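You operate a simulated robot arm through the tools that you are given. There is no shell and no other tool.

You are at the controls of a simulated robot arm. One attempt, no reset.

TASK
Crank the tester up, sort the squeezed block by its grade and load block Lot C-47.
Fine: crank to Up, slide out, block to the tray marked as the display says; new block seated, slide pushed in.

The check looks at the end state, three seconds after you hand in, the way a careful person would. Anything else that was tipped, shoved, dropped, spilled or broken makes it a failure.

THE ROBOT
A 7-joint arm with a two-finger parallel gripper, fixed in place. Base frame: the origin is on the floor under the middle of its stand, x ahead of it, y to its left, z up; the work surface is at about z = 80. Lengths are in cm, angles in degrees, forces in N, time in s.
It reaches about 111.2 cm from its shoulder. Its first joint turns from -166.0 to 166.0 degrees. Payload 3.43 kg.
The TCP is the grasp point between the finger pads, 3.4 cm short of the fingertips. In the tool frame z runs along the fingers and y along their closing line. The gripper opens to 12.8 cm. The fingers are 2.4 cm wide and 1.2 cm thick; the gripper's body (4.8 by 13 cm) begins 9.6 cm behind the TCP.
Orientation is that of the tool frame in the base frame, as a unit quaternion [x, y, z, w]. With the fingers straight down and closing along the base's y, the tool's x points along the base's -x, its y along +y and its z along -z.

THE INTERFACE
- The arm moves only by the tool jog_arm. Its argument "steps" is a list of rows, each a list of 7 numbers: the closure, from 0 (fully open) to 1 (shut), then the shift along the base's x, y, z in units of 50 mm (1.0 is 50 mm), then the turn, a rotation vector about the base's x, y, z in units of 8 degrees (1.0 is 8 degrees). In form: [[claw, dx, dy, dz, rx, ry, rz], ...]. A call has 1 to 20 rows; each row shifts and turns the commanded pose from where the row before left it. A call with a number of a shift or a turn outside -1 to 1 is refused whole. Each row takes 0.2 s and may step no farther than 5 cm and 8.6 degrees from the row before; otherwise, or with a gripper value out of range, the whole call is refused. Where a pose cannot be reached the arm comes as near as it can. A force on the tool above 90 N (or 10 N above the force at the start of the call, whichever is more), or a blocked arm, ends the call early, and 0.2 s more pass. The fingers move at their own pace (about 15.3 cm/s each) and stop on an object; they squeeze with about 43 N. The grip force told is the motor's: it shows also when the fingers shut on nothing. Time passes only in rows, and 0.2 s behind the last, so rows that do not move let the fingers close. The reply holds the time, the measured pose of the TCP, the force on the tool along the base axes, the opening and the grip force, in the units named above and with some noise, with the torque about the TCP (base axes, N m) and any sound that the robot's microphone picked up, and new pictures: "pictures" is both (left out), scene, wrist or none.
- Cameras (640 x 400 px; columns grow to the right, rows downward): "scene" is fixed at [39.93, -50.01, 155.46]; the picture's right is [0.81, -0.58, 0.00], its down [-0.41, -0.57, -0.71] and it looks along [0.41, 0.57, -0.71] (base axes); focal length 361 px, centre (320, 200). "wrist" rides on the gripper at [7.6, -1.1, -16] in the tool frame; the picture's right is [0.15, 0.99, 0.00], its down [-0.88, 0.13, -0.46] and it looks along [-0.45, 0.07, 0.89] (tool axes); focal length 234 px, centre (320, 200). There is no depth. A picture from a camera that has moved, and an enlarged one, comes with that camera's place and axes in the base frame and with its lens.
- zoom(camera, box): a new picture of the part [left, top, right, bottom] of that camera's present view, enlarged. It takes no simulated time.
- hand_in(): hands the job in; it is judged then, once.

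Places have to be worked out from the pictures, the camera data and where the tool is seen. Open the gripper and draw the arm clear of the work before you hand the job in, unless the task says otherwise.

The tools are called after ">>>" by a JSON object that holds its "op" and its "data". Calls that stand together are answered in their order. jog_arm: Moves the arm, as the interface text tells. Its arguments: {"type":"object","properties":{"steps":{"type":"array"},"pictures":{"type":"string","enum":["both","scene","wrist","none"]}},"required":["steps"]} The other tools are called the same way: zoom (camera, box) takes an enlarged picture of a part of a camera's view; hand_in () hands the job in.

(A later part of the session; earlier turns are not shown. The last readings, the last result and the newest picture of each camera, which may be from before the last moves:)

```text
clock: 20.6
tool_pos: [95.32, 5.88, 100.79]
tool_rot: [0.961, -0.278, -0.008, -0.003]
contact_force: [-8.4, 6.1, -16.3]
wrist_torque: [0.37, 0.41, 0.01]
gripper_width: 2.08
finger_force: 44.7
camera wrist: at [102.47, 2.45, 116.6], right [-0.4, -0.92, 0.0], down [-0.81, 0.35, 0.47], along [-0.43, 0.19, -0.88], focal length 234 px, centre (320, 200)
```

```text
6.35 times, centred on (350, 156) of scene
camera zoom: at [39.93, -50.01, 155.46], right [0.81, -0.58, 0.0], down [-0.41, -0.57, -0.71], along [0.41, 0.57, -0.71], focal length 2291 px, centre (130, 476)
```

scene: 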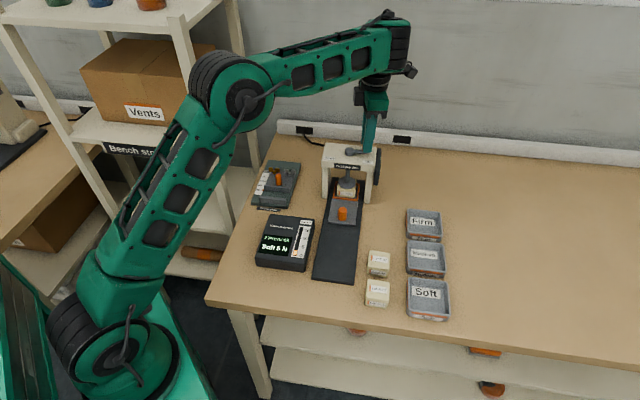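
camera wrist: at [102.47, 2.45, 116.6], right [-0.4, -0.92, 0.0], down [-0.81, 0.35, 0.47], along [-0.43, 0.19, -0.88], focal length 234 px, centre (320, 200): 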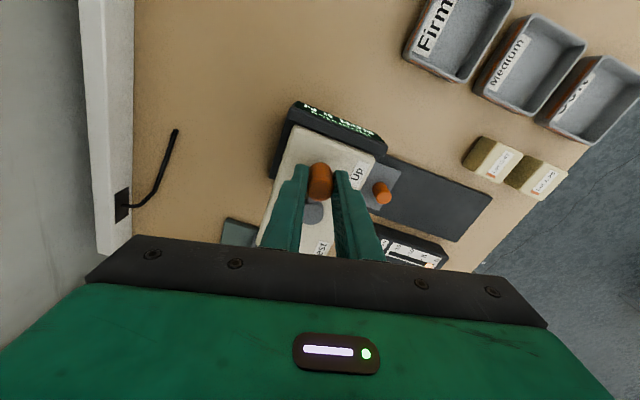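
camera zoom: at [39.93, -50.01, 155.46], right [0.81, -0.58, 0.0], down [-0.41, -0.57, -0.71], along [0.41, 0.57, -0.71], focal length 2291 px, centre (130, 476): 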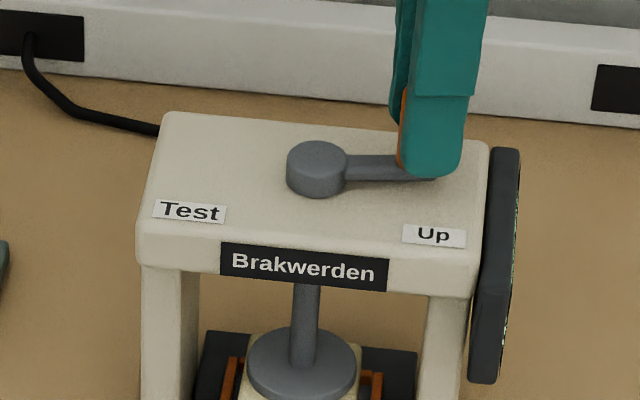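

The plunger has lifted about 0.9 cm off the block, rising steadily with the crank. I try one more 8° to feel for the end stop.

>>> {"op": "jog_arm", "data": {"steps": [[1, 0.025, 0.053, -0.01, 0, 0, 0.5], [1, 0.025, 0.053, -0.01, 0, 0, 0.5], [1, 0, 0, 0, 0, 0, 0], [1, 0, 0, 0, 0, 0, 0]], "pictures": "scene"}}

>>> {"op": "zoom", "data": {"camera": "scene", "box": [300, 125, 400, 188]}}

```text
clock: 21.6
tool_pos: [95.68, 6.34, 100.83]
tool_rot: [0.978, -0.209, -0.008, -0.002]
contact_force: [-21.8, 11.6, -10.7]
wrist_torque: [0.28, 0.6, 0.01]
gripper_width: 2.09
finger_force: 45.3
```

scene: 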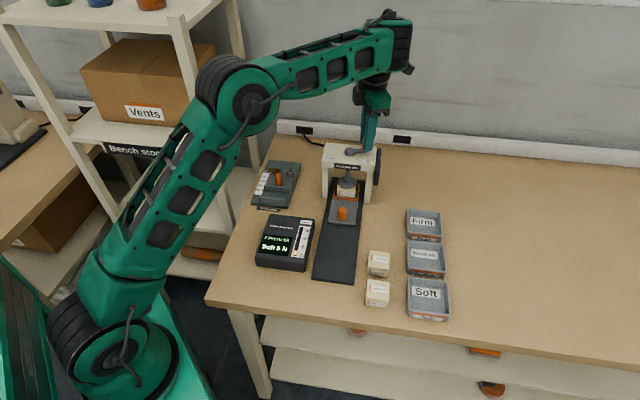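

```text
6.35 times, centred on (350, 156) of scene
camera zoom: at [39.93, -50.01, 155.46], right [0.81, -0.58, 0.0], down [-0.41, -0.57, -0.71], along [0.41, 0.57, -0.71], focal length 2291 px, centre (130, 476)
```

zoom: 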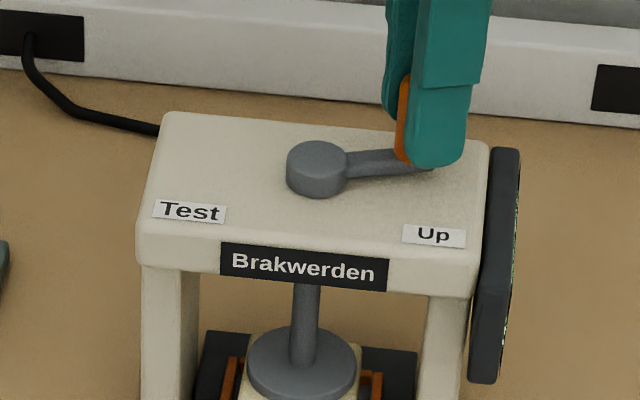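

The crank keeps turning freely with no stop and is now about 16° past the mirrored position. I turn it back so the arm lies exactly opposite Test, square to the Up side.

>>> {"op": "jog_arm", "data": {"steps": [[1, -0.06, -0.065, 0, 0, 0, -0.7], [1, -0.06, -0.075, 0, 0, 0, -0.7], [1, -0.05, -0.075, 0, 0, 0, -0.7], [1, 0, 0, 0, 0, 0, 0], [1, 0, 0, 0, 0, 0, 0]], "pictures": "both"}}

>>> {"op": "zoom", "data": {"camera": "scene", "box": [330, 135, 390, 173]}}

>>> {"op": "zoom", "data": {"camera": "wrist", "box": [230, 100, 410, 240]}}

```text
clock: 22.8
tool_pos: [94.88, 5.19, 100.71]
tool_rot: [0.937, -0.351, -0.007, -0.003]
contact_force: [-8.1, 8.1, 7.8]
wrist_torque: [0.1, 0.09, 0.05]
gripper_width: 2.07
finger_force: 44.9
camera wrist: at [101.32, 0.77, 116.63], right [-0.54, -0.84, 0.0], down [-0.75, 0.48, 0.47], along [-0.39, 0.25, -0.88], focal length 234 px, centre (320, 200)
```

scene: 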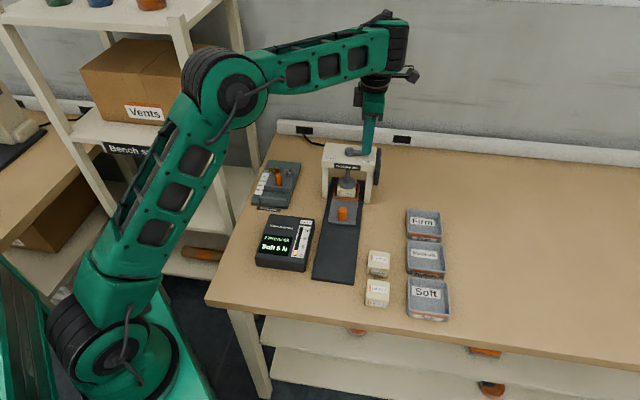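
wrist: 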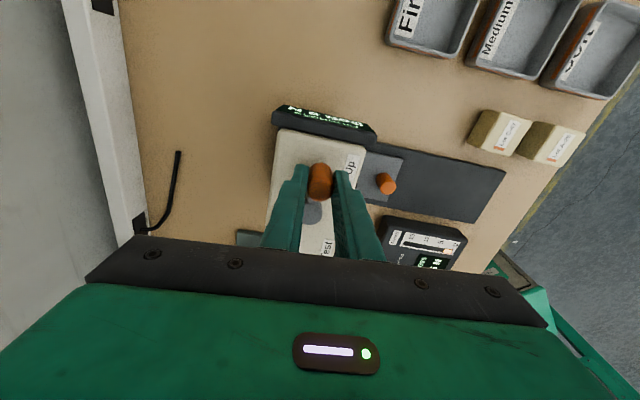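

```text
10.53 times, centred on (360, 154) of scene
camera zoom: at [39.93, -50.01, 155.46], right [0.81, -0.58, 0.0], down [-0.41, -0.57, -0.71], along [0.41, 0.57, -0.71], focal length 3798 px, centre (-101, 684)
```

zoom: 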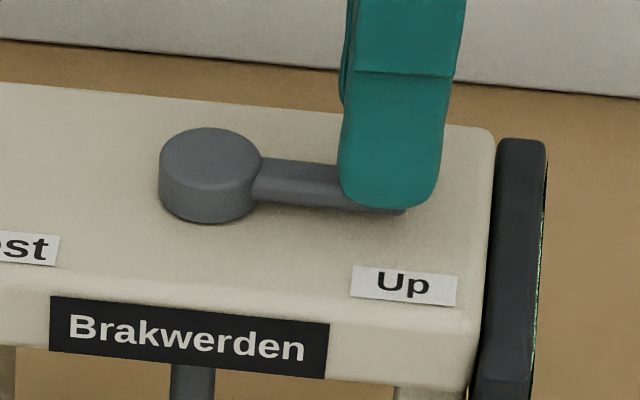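

```text
2.86 times, centred on (320, 170) of wrist
camera zoom: at [101.32, 0.77, 116.63], right [-0.54, -0.84, 0.0], down [-0.75, 0.48, 0.47], along [-0.39, 0.25, -0.88], focal length 669 px, centre (320, 286)
```

zoom: 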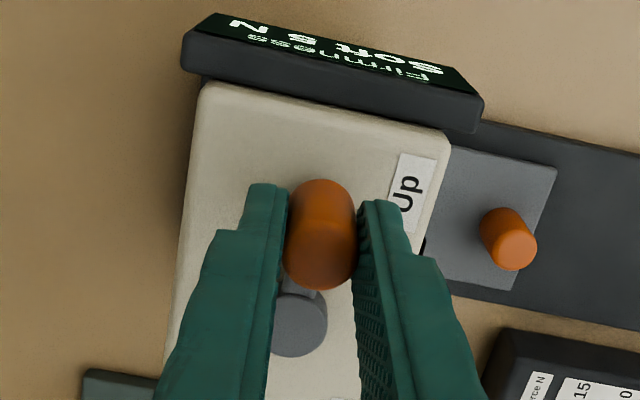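

The arm is now parallel to the tester edge, pointing right at Up. I release the knob gently and rise clear.

>>> {"op": "jog_arm", "data": {"steps": [[0.7, 0, 0, 0, 0, 0, 0], [0.6, 0, 0, 0, 0, 0, 0], [0.55, 0, 0, 0.3, 0, 0, 0], [0.5, 0, 0, 0.6, 0, 0, 0], [0.5, 0, 0, 0.8, 0, 0, 0], [0.5, 0, 0, 0.8, 0, 0, 0], [0.5, 0, 0, 0, 0, 0, 0]], "pictures": "both"}}

>>> {"op": "zoom", "data": {"camera": "scene", "box": [300, 125, 400, 188]}}

```text
clock: 24.4
tool_pos: [94.81, 5.11, 113.31]
tool_rot: [0.937, -0.35, -0.008, -0.001]
contact_force: [0.9, -0.4, 1.1]
wrist_torque: [0.02, 0.05, -0.01]
gripper_width: 6.38
finger_force: 0.0
camera wrist: at [101.37, 0.71, 129.25], right [-0.54, -0.84, 0.0], down [-0.74, 0.48, 0.47], along [-0.39, 0.25, -0.88], focal length 234 px, centre (320, 200)
```

scene: 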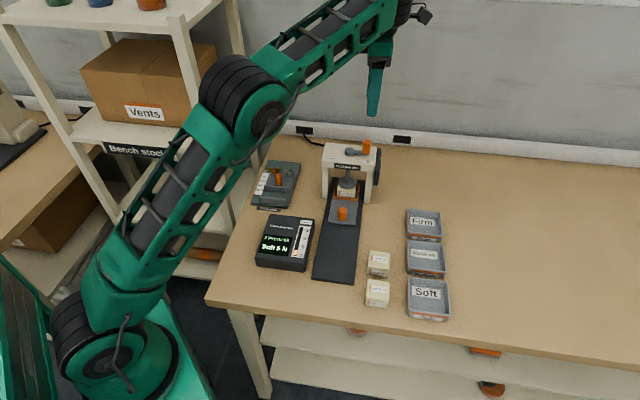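
wrist: 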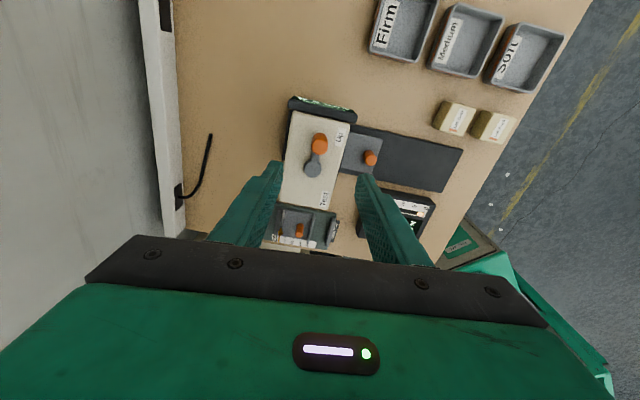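

```text
6.35 times, centred on (350, 156) of scene
camera zoom: at [39.93, -50.01, 155.46], right [0.81, -0.58, 0.0], down [-0.41, -0.57, -0.71], along [0.41, 0.57, -0.71], focal length 2291 px, centre (130, 476)
```

zoom: 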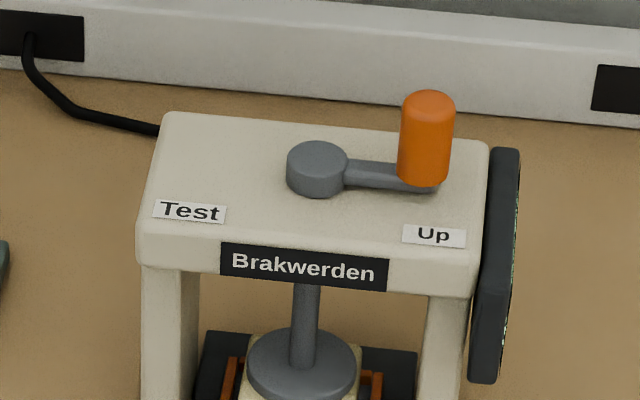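

The crank stands at Up, mirror-image to Test, and stays there. Now I measure the blocks and the tray more closely before pulling the slide.

>>> {"op": "zoom", "data": {"camera": "scene", "box": [355, 240, 405, 315]}}

>>> {"op": "zoom", "data": {"camera": "scene", "box": [320, 165, 380, 210]}}

>>> {"op": "zoom", "data": {"camera": "scene", "box": [395, 265, 460, 330]}}

>>> {"op": "zoom", "data": {"camera": "wrist", "box": [330, 80, 480, 220]}}

```text
5.33 times, centred on (380, 278) of scene
camera zoom: at [39.93, -50.01, 155.46], right [0.81, -0.58, 0.0], down [-0.41, -0.57, -0.71], along [0.41, 0.57, -0.71], focal length 1924 px, centre (0, -213)
```

zoom: 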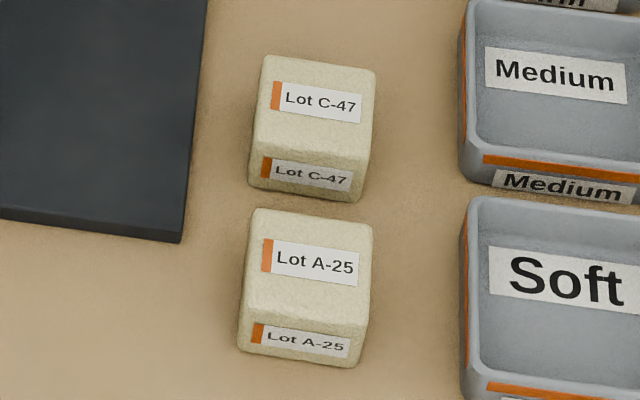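

```text
8.89 times, centred on (350, 188) of scene
camera zoom: at [39.93, -50.01, 155.46], right [0.81, -0.58, 0.0], down [-0.41, -0.57, -0.71], along [0.41, 0.57, -0.71], focal length 3207 px, centre (53, 311)
```

zoom: 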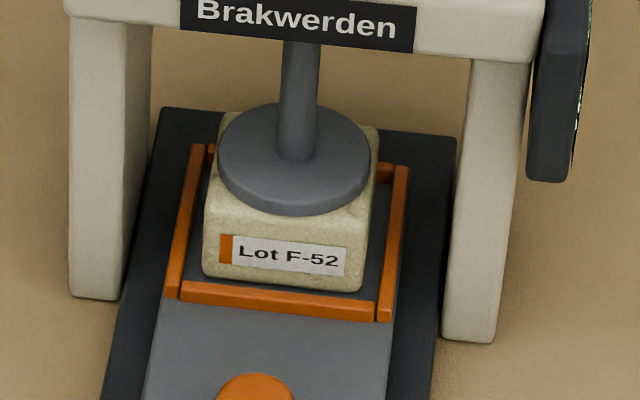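

```text
6.15 times, centred on (428, 298) of scene
camera zoom: at [39.93, -50.01, 155.46], right [0.81, -0.58, 0.0], down [-0.41, -0.57, -0.71], along [0.41, 0.57, -0.71], focal length 2220 px, centre (-342, -400)
```

zoom: 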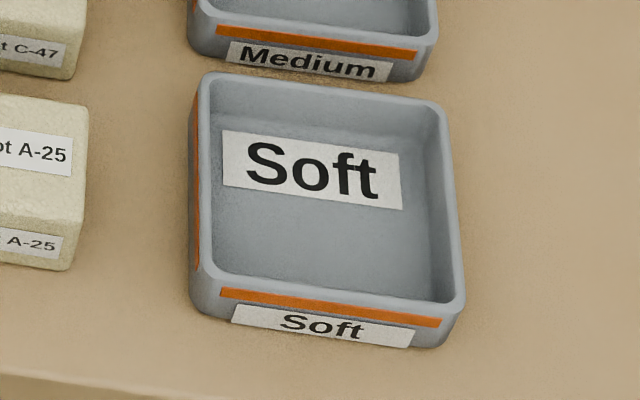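

```text
2.86 times, centred on (405, 150) of wrist
camera zoom: at [101.37, 0.71, 129.25], right [-0.54, -0.84, 0.0], down [-0.74, 0.48, 0.47], along [-0.39, 0.25, -0.88], focal length 669 px, centre (77, 343)
```

zoom: 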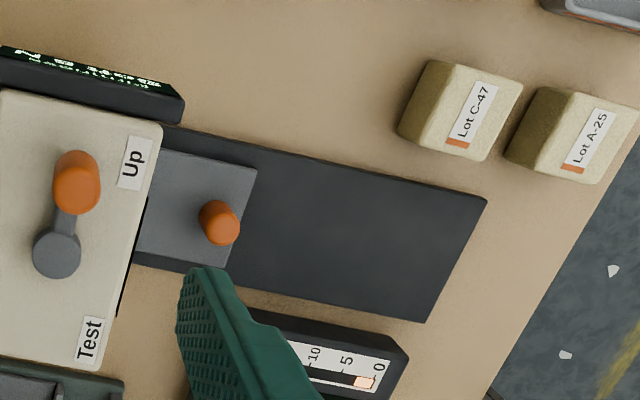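

I enlarge the new block and slide from the wrist view to get heights.

>>> {"op": "zoom", "data": {"camera": "wrist", "box": [425, 90, 525, 152]}}

>>> {"op": "zoom", "data": {"camera": "wrist", "box": [335, 120, 415, 180]}}

```text
6.40 times, centred on (475, 121) of wrist
camera zoom: at [101.37, 0.71, 129.25], right [-0.54, -0.84, 0.0], down [-0.74, 0.48, 0.47], along [-0.39, 0.25, -0.88], focal length 1499 px, centre (-672, 706)
```

zoom: 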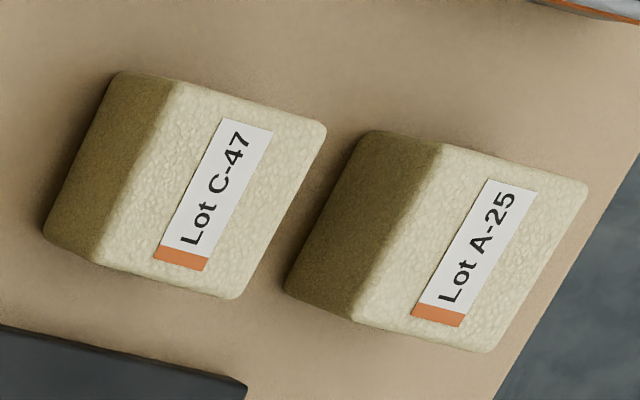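

```text
6.67 times, centred on (375, 150) of wrist
camera zoom: at [101.37, 0.71, 129.25], right [-0.54, -0.84, 0.0], down [-0.74, 0.48, 0.47], along [-0.39, 0.25, -0.88], focal length 1561 px, centre (-47, 533)
```

zoom: 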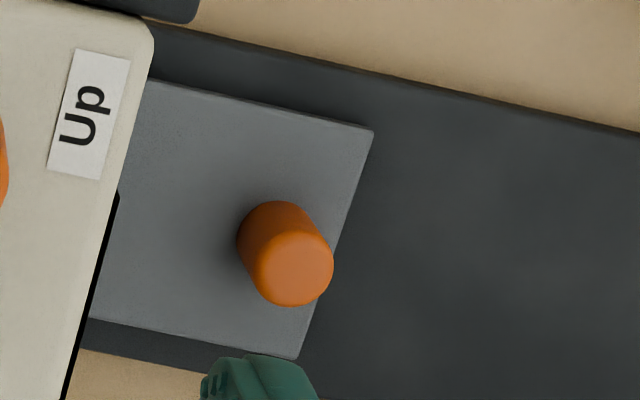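

I judge the slide knob's top at (83.5, 0.3, 85.6), C-47 centred near (81.5, -16.9) and 4 cm tall, and the Soft tray centred near (84.2, -29.9). I turn back to 45° and move above the slide knob.

>>> {"op": "jog_arm", "data": {"steps": [[0.5, -0.188, -0.0805, -0.03, 0, 0, -0.98], [0.5, -0.188, -0.0805, -0.03, 0, 0, -0.98], [0.5, -0.188, -0.0805, -0.03, 0, 0, -0.98], [0.5, -0.188, -0.0805, -0.03, 0, 0, -0.98], [0.5, -0.188, -0.0805, -0.03, 0, 0, -0.98], [0.5, -0.188, -0.0805, -0.03, 0, 0, -0.98], [0.5, -0.188, -0.0805, -0.03, 0, 0, -0.98], [0.5, -0.188, -0.0805, -0.03, 0, 0, -0.98], [0.5, -0.188, -0.0805, -0.03, 0, 0, -0.98], [0.5, -0.188, -0.0805, -0.03, 0, 0, -0.98], [0.5, -0.188, -0.0805, -0.03, 0, 0, -0.98], [0.5, -0.188, -0.0805, -0.03, 0, 0, -0.98], [0.5, 0, 0, 0, 0, 0, 0], [0.5, 0, 0, 0, 0, 0, 0]]}}

```text
clock: 27.4
tool_pos: [83.63, 0.39, 111.2]
tool_rot: [-0.382, 0.924, 0.003, 0.006]
contact_force: [-0.1, -0.5, 0.7]
wrist_torque: [-0.02, -0.02, -0.01]
gripper_width: 6.38
finger_force: 0.1
camera wrist: at [78.76, -6.13, 127.18], right [-0.8, 0.6, 0.0], down [0.53, 0.71, 0.47], along [0.28, 0.37, -0.88], focal length 234 px, centre (320, 200)
```

scene: 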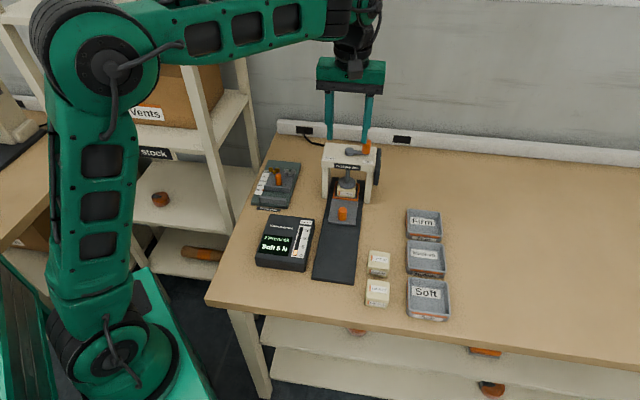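
wrist: 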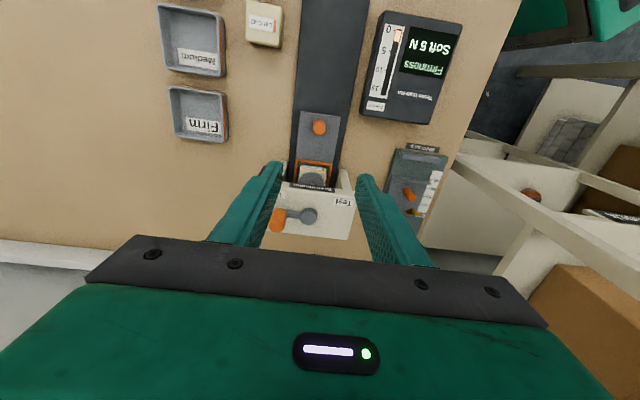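

The gripper is above the slide knob, which I place at (83.6, 0.2). I descend to just above it first.

>>> {"op": "jog_arm", "data": {"steps": [[0.58, 0, -0.01, -0.8, 0, 0, 0], [0.58, 0, -0.01, -0.8, 0, 0, 0], [0.58, 0, -0.01, -0.8, 0, 0, 0], [0.58, 0, 0, -0.7, 0, 0, 0], [0.58, 0, 0, -0.5, 0, 0, 0], [0.58, 0, 0, -0.4, 0, 0, 0], [0.58, 0, 0, 0, 0, 0, 0], [0.58, 0, 0, 0, 0, 0, 0]]}}

>>> {"op": "zoom", "data": {"camera": "wrist", "box": [256, 130, 384, 210]}}

```text
clock: 29.2
tool_pos: [83.29, 0.13, 91.3]
tool_rot: [-0.382, 0.924, 0.004, 0.006]
contact_force: [1.4, 0.5, 0.0]
wrist_torque: [0.03, -0.04, 0.02]
gripper_width: 5.37
finger_force: 0.0
camera wrist: at [78.58, -6.32, 107.13], right [-0.8, 0.6, 0.0], down [0.53, 0.71, 0.47], along [0.28, 0.37, -0.88], focal length 234 px, centre (320, 200)
```

scene: 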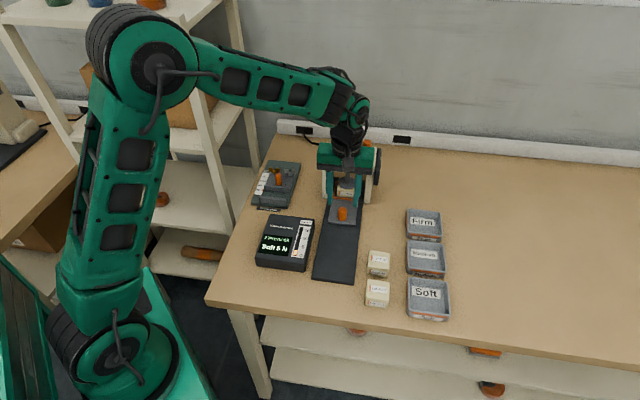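
wrist: 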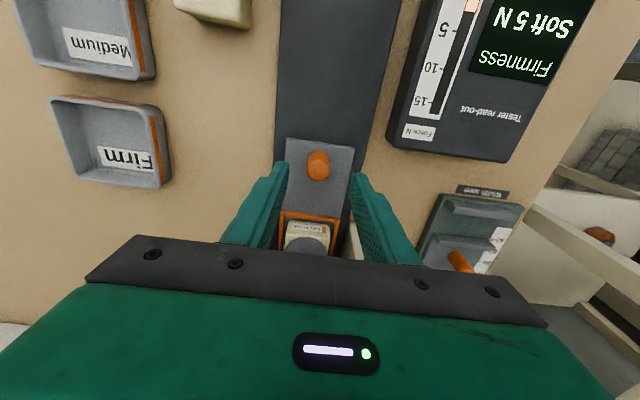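

```text
5.00 times, centred on (320, 170) of wrist
camera zoom: at [78.58, -6.32, 107.13], right [-0.8, 0.6, 0.0], down [0.53, 0.71, 0.47], along [0.28, 0.37, -0.88], focal length 1171 px, centre (320, 350)
```

zoom: 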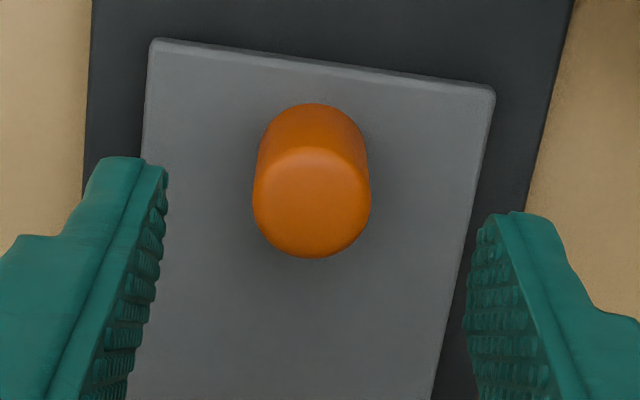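

The knob is at (83.62, 0.20); I shift 3 mm and descend so the fingertips stop just above the slide plate, then close.

>>> {"op": "jog_arm", "data": {"steps": [[0.58, 0.033, 0.007, -0.3, 0, 0, 0], [0.58, 0.033, 0.007, -0.3, 0, 0, 0], [0.58, 0, 0, -0.25, 0, 0, 0], [0.58, 0, 0, -0.15, 0, 0, 0], [0.58, 0, 0, 0, 0, 0, 0], [0.58, 0, 0, 0, 0, 0, 0]], "pictures": "both"}}

>>> {"op": "zoom", "data": {"camera": "wrist", "box": [256, 130, 384, 210]}}

>>> {"op": "zoom", "data": {"camera": "scene", "box": [310, 165, 390, 225]}}

```text
clock: 30.6
tool_pos: [83.67, 0.28, 86.24]
tool_rot: [-0.382, 0.924, 0.003, 0.005]
contact_force: [0.7, 0.4, -0.5]
wrist_torque: [0.0, -0.01, 0.0]
gripper_width: 5.42
finger_force: 0.0
camera wrist: at [78.87, -6.14, 102.19], right [-0.8, 0.6, 0.0], down [0.53, 0.71, 0.47], along [0.28, 0.37, -0.88], focal length 234 px, centre (320, 200)
```

scene: 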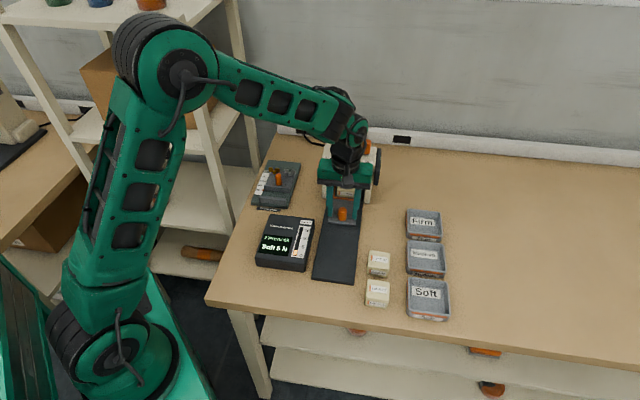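
wrist: 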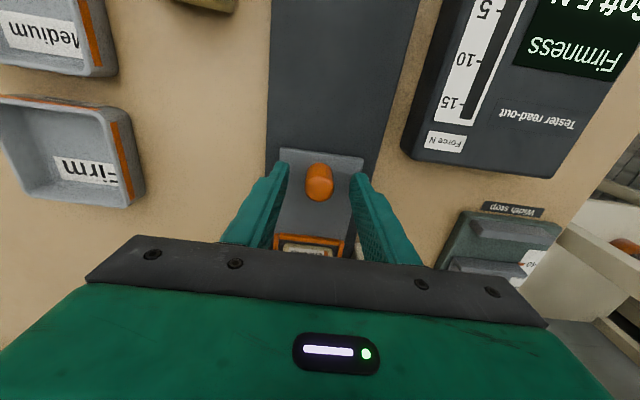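

```text
5.00 times, centred on (320, 170) of wrist
camera zoom: at [78.87, -6.14, 102.19], right [-0.8, 0.6, 0.0], down [0.53, 0.71, 0.47], along [0.28, 0.37, -0.88], focal length 1171 px, centre (320, 350)
```

zoom: 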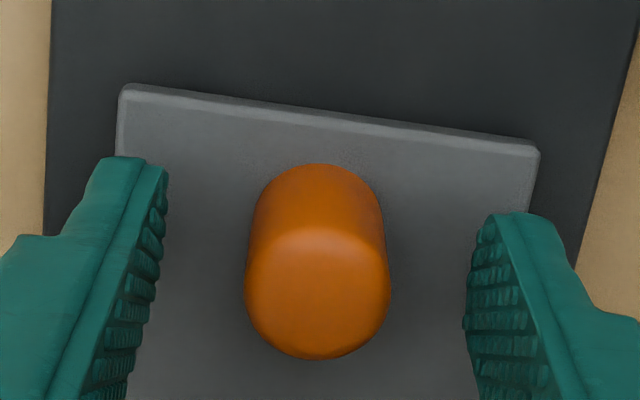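

```text
6.67 times, centred on (350, 195) of scene
camera zoom: at [39.93, -50.01, 155.46], right [0.81, -0.58, 0.0], down [-0.41, -0.57, -0.71], along [0.41, 0.57, -0.71], focal length 2405 px, centre (120, 233)
```

zoom: 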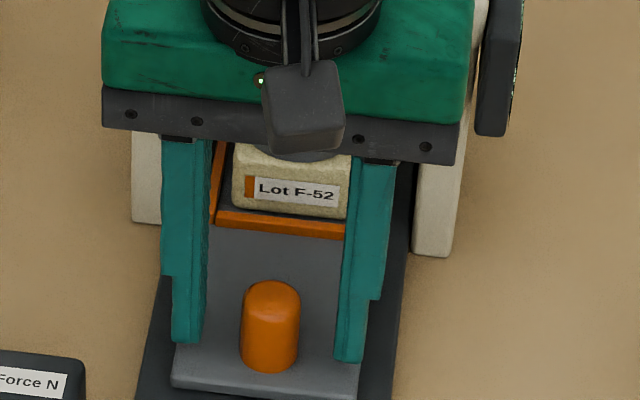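

The knob is well centred between the fingers. I close on it.

>>> {"op": "jog_arm", "data": {"steps": [[0.8, 0, 0, 0, 0, 0, 0], [1, 0, 0, 0, 0, 0, 0], [1, 0, 0, 0, 0, 0, 0], [1, 0, 0, 0, 0, 0, 0]], "pictures": "none"}}

```text
clock: 31.6
tool_pos: [83.72, 0.23, 86.35]
tool_rot: [-0.382, 0.924, 0.003, 0.005]
contact_force: [1.8, -1.2, -1.3]
wrist_torque: [-0.05, -0.08, -0.02]
gripper_width: 2.32
finger_force: 45.7
```

Knob gripped at 2.32 cm. I pull the slide out 1.5 cm first and read the force.

>>> {"op": "jog_arm", "data": {"steps": [[1, -0.071, -0.071, 0, 0, 0, 0], [1, -0.141, -0.141, 0, 0, 0, 0], [1, 0, 0, 0, 0, 0, 0]], "pictures": "scene"}}

>>> {"op": "zoom", "data": {"camera": "scene", "box": [310, 165, 390, 225]}}

```text
clock: 32.4
tool_pos: [82.68, -0.73, 86.52]
tool_rot: [-0.382, 0.924, 0.002, 0.006]
contact_force: [20.1, 14.2, 9.1]
wrist_torque: [1.27, -1.43, 0.05]
gripper_width: 2.3
finger_force: 45.3
```

scene: 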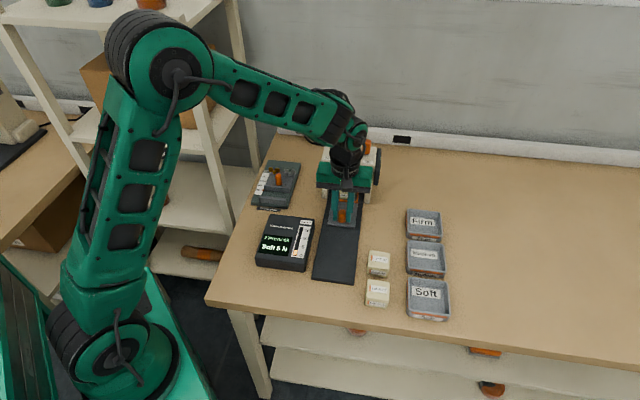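

```text
6.67 times, centred on (350, 195) of scene
camera zoom: at [39.93, -50.01, 155.46], right [0.81, -0.58, 0.0], down [-0.41, -0.57, -0.71], along [0.41, 0.57, -0.71], focal length 2405 px, centre (120, 233)
```

zoom: 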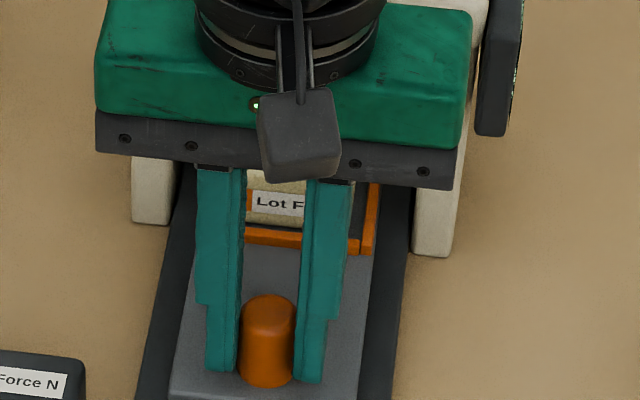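

There is a 24 N drag; I hold still a moment to see whether it is just damping or something blocking.

>>> {"op": "jog_arm", "data": {"steps": [[1, 0, 0, 0, 0, 0, 0], [1, 0, 0, 0, 0, 0, 0]], "pictures": "both"}}

>>> {"op": "zoom", "data": {"camera": "wrist", "box": [240, 120, 400, 260]}}

```text
clock: 33.0
tool_pos: [82.58, -0.92, 86.39]
tool_rot: [-0.382, 0.924, 0.002, 0.005]
contact_force: [0.5, -0.4, 23.2]
wrist_torque: [-0.64, 0.61, -0.13]
gripper_width: 2.31
finger_force: 45.1
camera wrist: at [77.72, -7.29, 102.29], right [-0.8, 0.6, 0.0], down [0.53, 0.71, 0.47], along [0.28, 0.37, -0.89], focal length 234 px, centre (320, 200)
```

scene: 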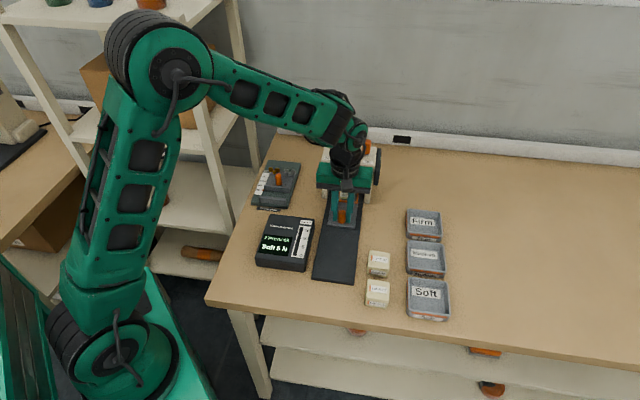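
wrist: 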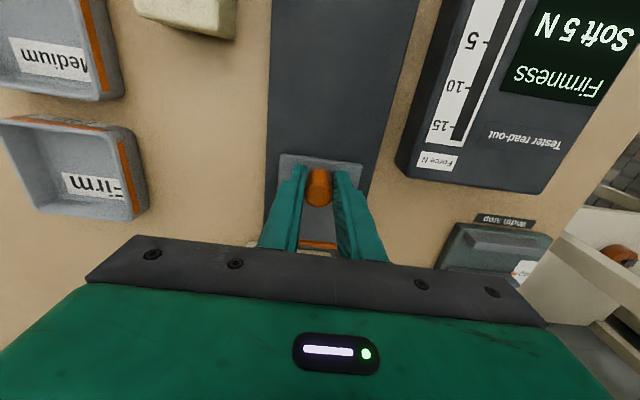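

```text
2.86 times, centred on (320, 190) of wrist
camera zoom: at [77.72, -7.29, 102.29], right [-0.8, 0.6, 0.0], down [0.53, 0.71, 0.47], along [0.28, 0.37, -0.89], focal length 669 px, centre (320, 229)
```

zoom: 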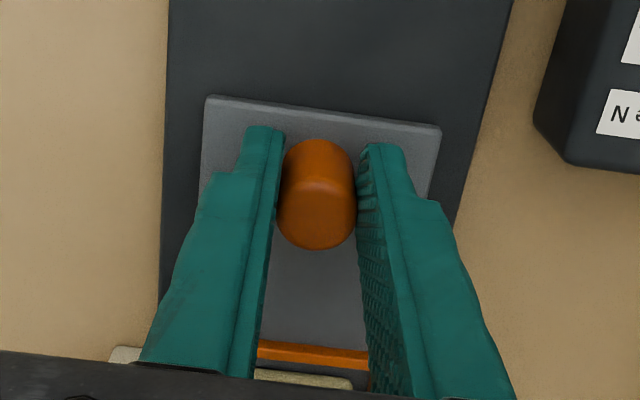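

The drag was only damping: it vanished at rest and the slide follows. I pull on steadily for about 5 cm, easing slightly upward to relieve the vertical push.

>>> {"op": "jog_arm", "data": {"steps": [[1, -0.085, -0.085, 0.03, 0, 0, 0], [1, -0.085, -0.085, 0.0, 0, 0, 0], [1, -0.085, -0.085, 0, 0, 0, 0], [1, -0.085, -0.085, 0, 0, 0, 0], [1, -0.085, -0.085, 0, 0, 0, 0], [1, -0.085, -0.085, 0, 0, 0, 0], [1, -0.085, -0.085, 0, 0, 0, 0], [1, -0.085, -0.085, 0, 0, 0, 0], [1, 0, 0, 0, 0, 0, 0], [1, 0, 0, 0, 0, 0, 0]], "pictures": "both"}}

>>> {"op": "zoom", "data": {"camera": "scene", "box": [300, 150, 400, 230]}}

```text
clock: 35.2
tool_pos: [79.37, -4.02, 86.34]
tool_rot: [-0.382, 0.924, 0.004, 0.004]
contact_force: [-7.1, 6.4, -15.0]
wrist_torque: [0.13, 0.29, 0.08]
gripper_width: 2.29
finger_force: 45.0
camera wrist: at [74.57, -10.56, 102.29], right [-0.8, 0.6, 0.0], down [0.53, 0.71, 0.47], along [0.28, 0.37, -0.89], focal length 234 px, centre (320, 200)
```

scene: 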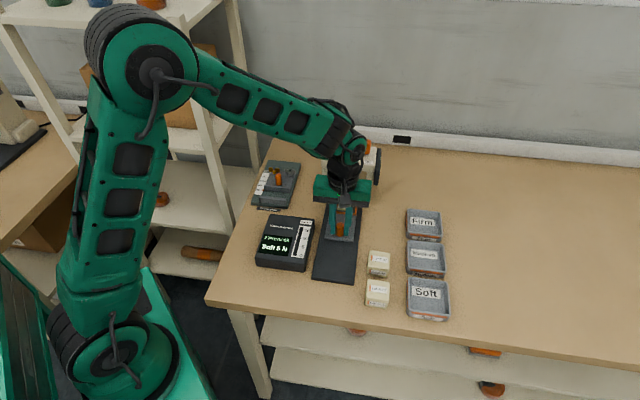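
wrist: 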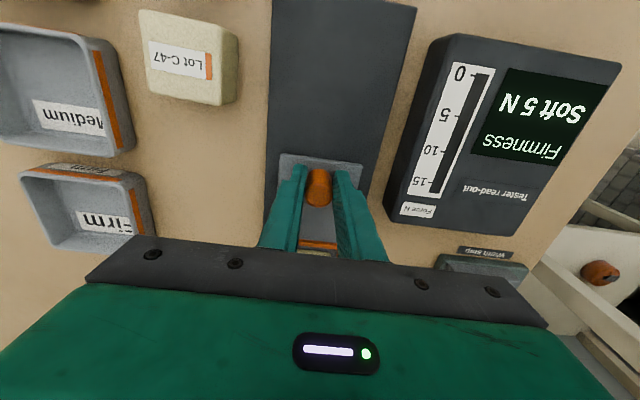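

```text
5.00 times, centred on (350, 190) of scene
camera zoom: at [39.93, -50.01, 155.46], right [0.81, -0.58, 0.0], down [-0.41, -0.57, -0.71], along [0.41, 0.57, -0.71], focal length 1804 px, centre (170, 250)
```

zoom: 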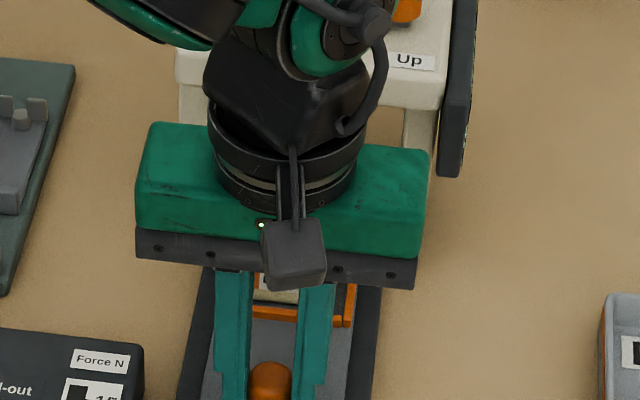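

The slide comes along freely, 6 cm out so far. I keep pulling another 6 cm.

>>> {"op": "jog_arm", "data": {"steps": [[1, -0.085, -0.085, -0.02, 0, 0, 0], [1, -0.085, -0.085, 0.0, 0, 0, 0], [1, -0.085, -0.085, 0, 0, 0, 0], [1, -0.085, -0.085, 0, 0, 0, 0], [1, -0.085, -0.085, 0, 0, 0, 0], [1, -0.085, -0.085, 0, 0, 0, 0], [1, -0.085, -0.085, 0, 0, 0, 0], [1, -0.085, -0.085, 0, 0, 0, 0], [1, -0.085, -0.085, 0, 0, 0, 0], [1, -0.085, -0.085, 0, 0, 0, 0], [1, 0, 0, 0, 0, 0, 0], [1, 0, 0, 0, 0, 0, 0]], "pictures": "both"}}

>>> {"op": "zoom", "data": {"camera": "scene", "box": [300, 150, 400, 290]}}

```text
clock: 37.8
tool_pos: [75.18, -8.34, 86.33]
tool_rot: [-0.382, 0.924, 0.002, 0.006]
contact_force: [-8.5, 7.0, 12.5]
wrist_torque: [0.3, 0.25, 0.05]
gripper_width: 2.29
finger_force: 44.8
camera wrist: at [70.27, -14.75, 102.28], right [-0.8, 0.6, 0.0], down [0.53, 0.71, 0.47], along [0.28, 0.37, -0.88], focal length 234 px, centre (320, 200)
```

scene: 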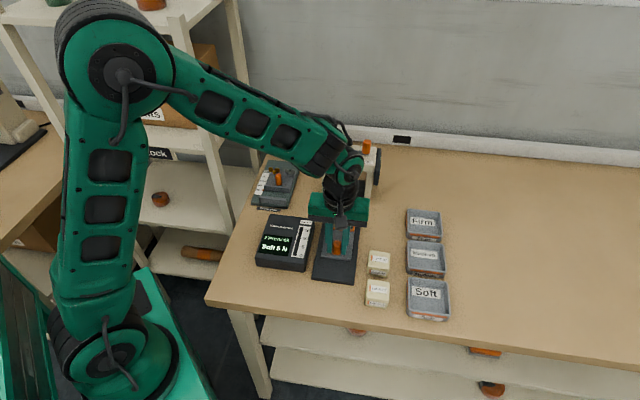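
wrist: 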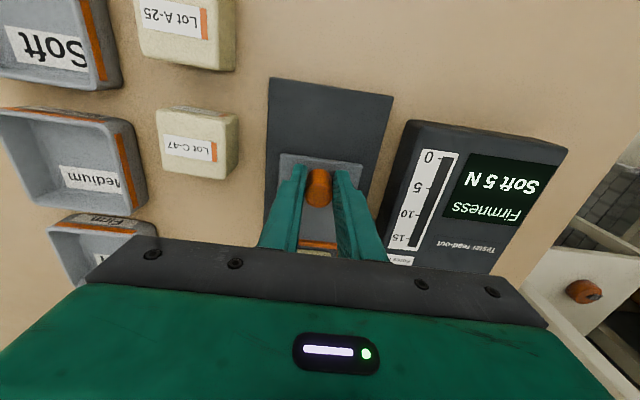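

```text
2.86 times, centred on (350, 220) of scene
camera zoom: at [39.93, -50.01, 155.46], right [0.81, -0.58, 0.0], down [-0.41, -0.57, -0.71], along [0.41, 0.57, -0.71], focal length 1031 px, centre (234, 143)
```

zoom: 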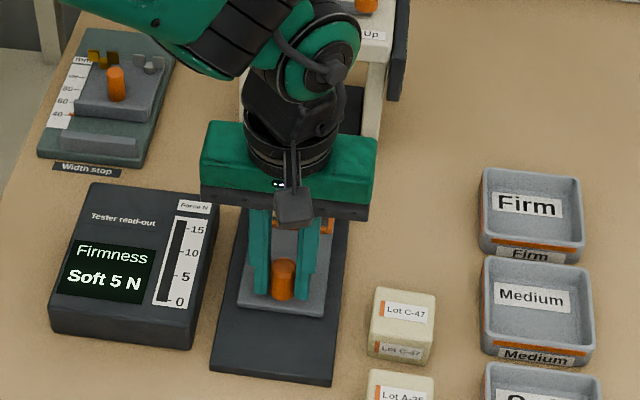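

12 cm out, the display still reads Soft. I continue to pull slowly to find the end of travel.

>>> {"op": "jog_arm", "data": {"steps": [[1, -0.085, -0.085, 0.01, 0, 0, 0], [1, -0.085, -0.085, 0.0, 0, 0, 0], [1, -0.085, -0.085, 0, 0, 0, 0], [1, -0.07, -0.07, 0, 0, 0, 0], [1, 0, 0, 0, 0, 0, 0], [1, 0, 0, 0, 0, 0, 0]], "pictures": "none"}}

```text
clock: 39.2
tool_pos: [73.43, -9.76, 86.31]
tool_rot: [-0.382, 0.924, 0.003, 0.005]
contact_force: [-9.6, 5.6, -10.6]
wrist_torque: [-0.03, 0.54, 0.07]
gripper_width: 2.31
finger_force: 45.3
```

Still free at 14.3 cm. I continue gently.

>>> {"op": "jog_arm", "data": {"steps": [[1, -0.07, -0.07, -0.01, 0, 0, 0], [1, -0.07, -0.07, 0.0, 0, 0, 0], [1, -0.07, -0.07, 0, 0, 0, 0], [1, -0.07, -0.07, 0, 0, 0, 0], [1, 0, 0, 0, 0, 0, 0], [1, 0, 0, 0, 0, 0, 0]], "pictures": "both"}}

>>> {"op": "zoom", "data": {"camera": "scene", "box": [290, 150, 390, 290]}}

```text
clock: 40.6
tool_pos: [72.19, -11.39, 86.4]
tool_rot: [-0.381, 0.924, 0.003, 0.005]
contact_force: [0.6, -0.3, 0.1]
wrist_torque: [-0.01, 0.01, 0.01]
gripper_width: 0.01
finger_force: 33.2
camera wrist: at [67.26, -17.81, 102.27], right [-0.8, 0.6, 0.0], down [0.53, 0.71, 0.47], along [0.28, 0.37, -0.88], focal length 234 px, centre (320, 200)
```

scene: 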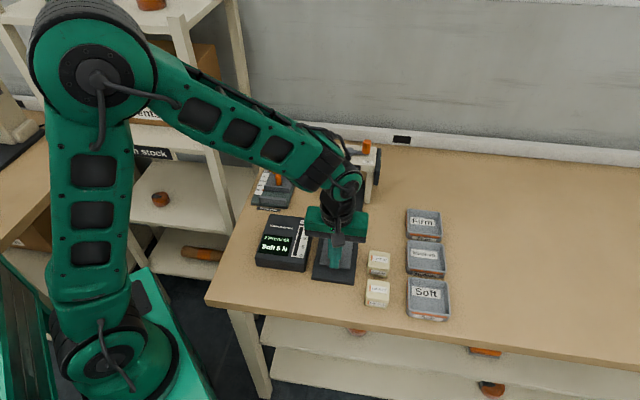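
wrist: 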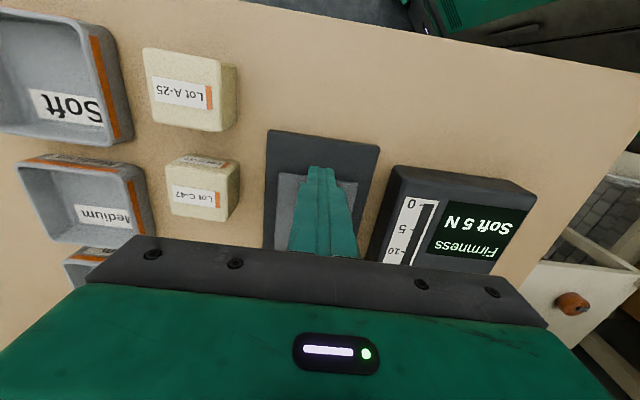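

```text
2.86 times, centred on (340, 220) of scene
camera zoom: at [39.93, -50.01, 155.46], right [0.81, -0.58, 0.0], down [-0.41, -0.57, -0.71], along [0.41, 0.57, -0.71], focal length 1031 px, centre (263, 143)
```

zoom: 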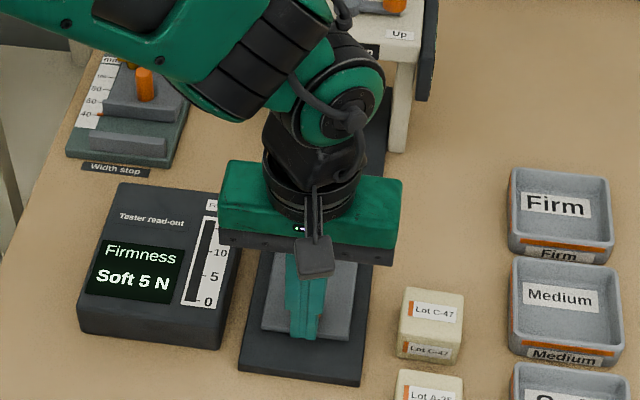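

The slide reached its end stop and the knob slid out of the fingers, so the slide is fully out. I rise straight up and look at the nest.

>>> {"op": "jog_arm", "data": {"steps": [[0.9, 0, 0, 0.3, 0, 0, 0], [0.6, 0, 0, 0.8, 0, 0, 0], [0.5, 0, 0, 0.9, 0, 0, 0], [0.5, 0, 0, 0.9, 0, 0, 0], [0.5, 0, 0, 0.9, 0, 0, 0], [0.5, 0, 0, 0, 0, 0, 0], [0.5, 0, 0, 0, 0, 0, 0]], "pictures": "both"}}

>>> {"op": "zoom", "data": {"camera": "scene", "box": [300, 180, 380, 290]}}

>>> {"op": "zoom", "data": {"camera": "wrist", "box": [240, 110, 400, 250]}}

```text
clock: 42.2
tool_pos: [72.22, -11.4, 105.34]
tool_rot: [-0.382, 0.924, 0.003, 0.006]
contact_force: [0.2, -0.1, -0.6]
wrist_torque: [-0.03, -0.03, 0.0]
gripper_width: 6.4
finger_force: 0.1
camera wrist: at [67.42, -17.77, 121.35], right [-0.8, 0.6, 0.0], down [0.53, 0.71, 0.47], along [0.28, 0.37, -0.88], focal length 234 px, centre (320, 200)
```

scene: 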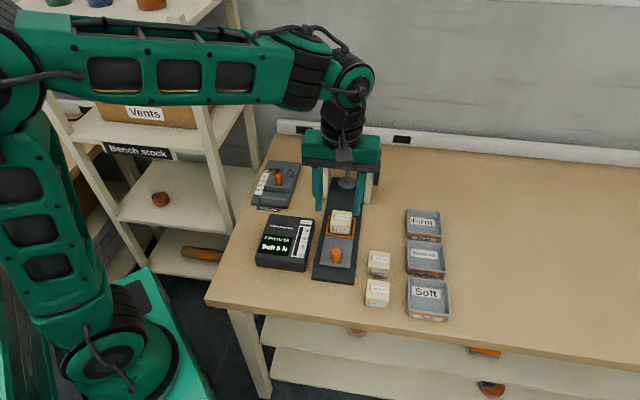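
wrist: 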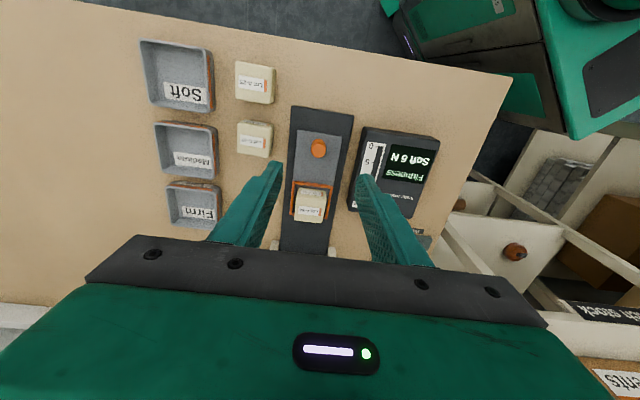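

```text
3.64 times, centred on (340, 235) of scene
camera zoom: at [39.93, -50.01, 155.46], right [0.81, -0.58, 0.0], down [-0.41, -0.57, -0.71], along [0.41, 0.57, -0.71], focal length 1312 px, centre (247, 73)
```

zoom: 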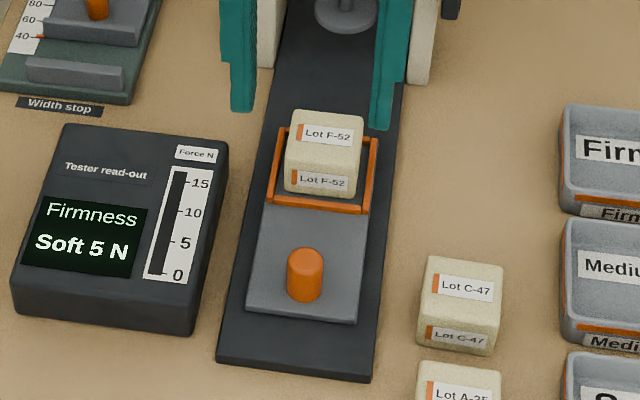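

```text
2.86 times, centred on (320, 180) of wrist
camera zoom: at [67.42, -17.77, 121.35], right [-0.8, 0.6, 0.0], down [0.53, 0.71, 0.47], along [0.28, 0.37, -0.88], focal length 669 px, centre (320, 257)
```

zoom: 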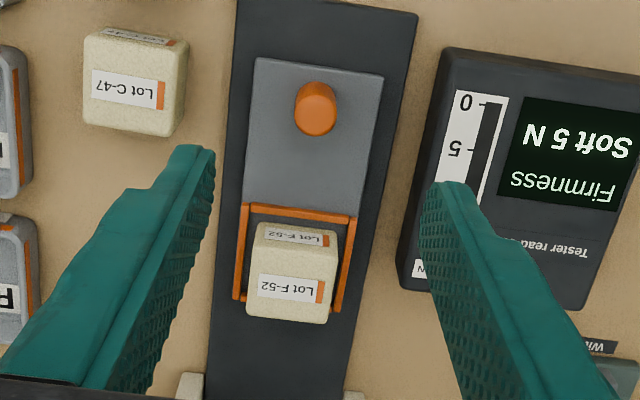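

F-52 sits in the nest at p/q giving about (81.25, -2.05), top near z 85.5; the slide is fully out. I move over it with the jaws at about 7 cm.

>>> {"op": "jog_arm", "data": {"steps": [[0.44, 0.361, 0.374, -0.05, 0, 0, 0], [0.44, 0.361, 0.374, -0.1, 0, 0, 0], [0.44, 0.361, 0.374, -0.2, 0, 0, 0], [0.44, 0.361, 0.374, -0.3, 0, 0, 0], [0.44, 0.361, 0.374, -0.5, 0, 0, 0], [0.44, 0, 0, -0.6, 0, 0, 0], [0.44, 0, 0, 0, 0, 0, 0], [0.44, 0, 0, 0, 0, 0, 0]], "pictures": "both"}}

>>> {"op": "zoom", "data": {"camera": "wrist", "box": [240, 120, 400, 240]}}

```text
clock: 44.0
tool_pos: [81.17, -1.75, 96.42]
tool_rot: [-0.381, 0.924, 0.004, 0.005]
contact_force: [-0.8, 0.1, 0.2]
wrist_torque: [0.02, -0.01, -0.02]
gripper_width: 7.19
finger_force: 0.1
camera wrist: at [76.4, -8.21, 112.35], right [-0.8, 0.6, 0.0], down [0.53, 0.71, 0.47], along [0.28, 0.37, -0.88], focal length 234 px, centre (320, 200)
```

scene: 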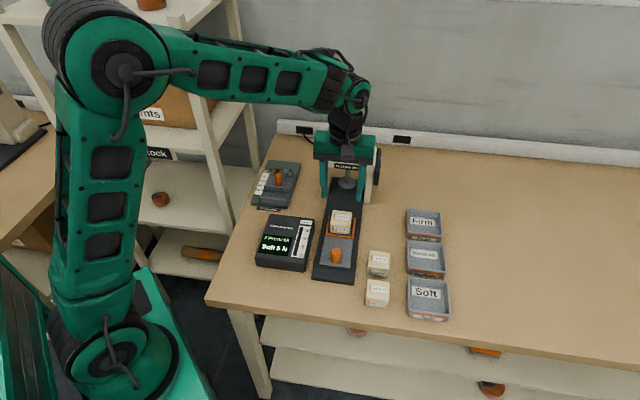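
wrist: 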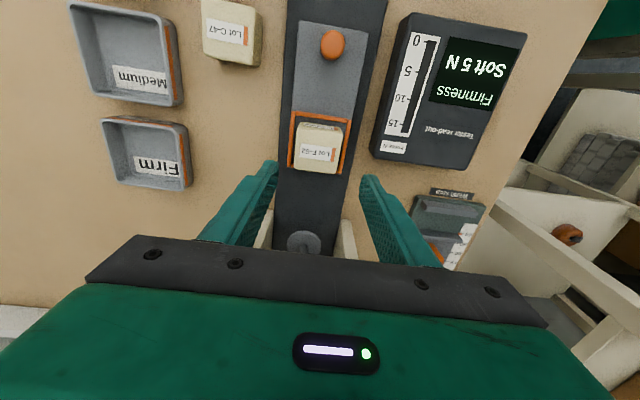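

```text
3.33 times, centred on (320, 180) of wrist
camera zoom: at [76.4, -8.21, 112.35], right [-0.8, 0.6, 0.0], down [0.53, 0.71, 0.47], along [0.28, 0.37, -0.88], focal length 781 px, centre (320, 267)
```

zoom: 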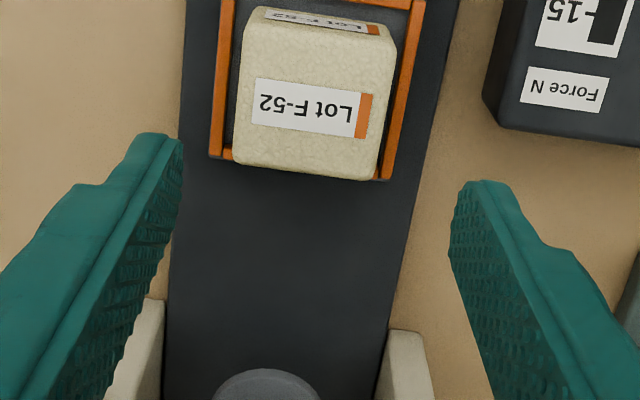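

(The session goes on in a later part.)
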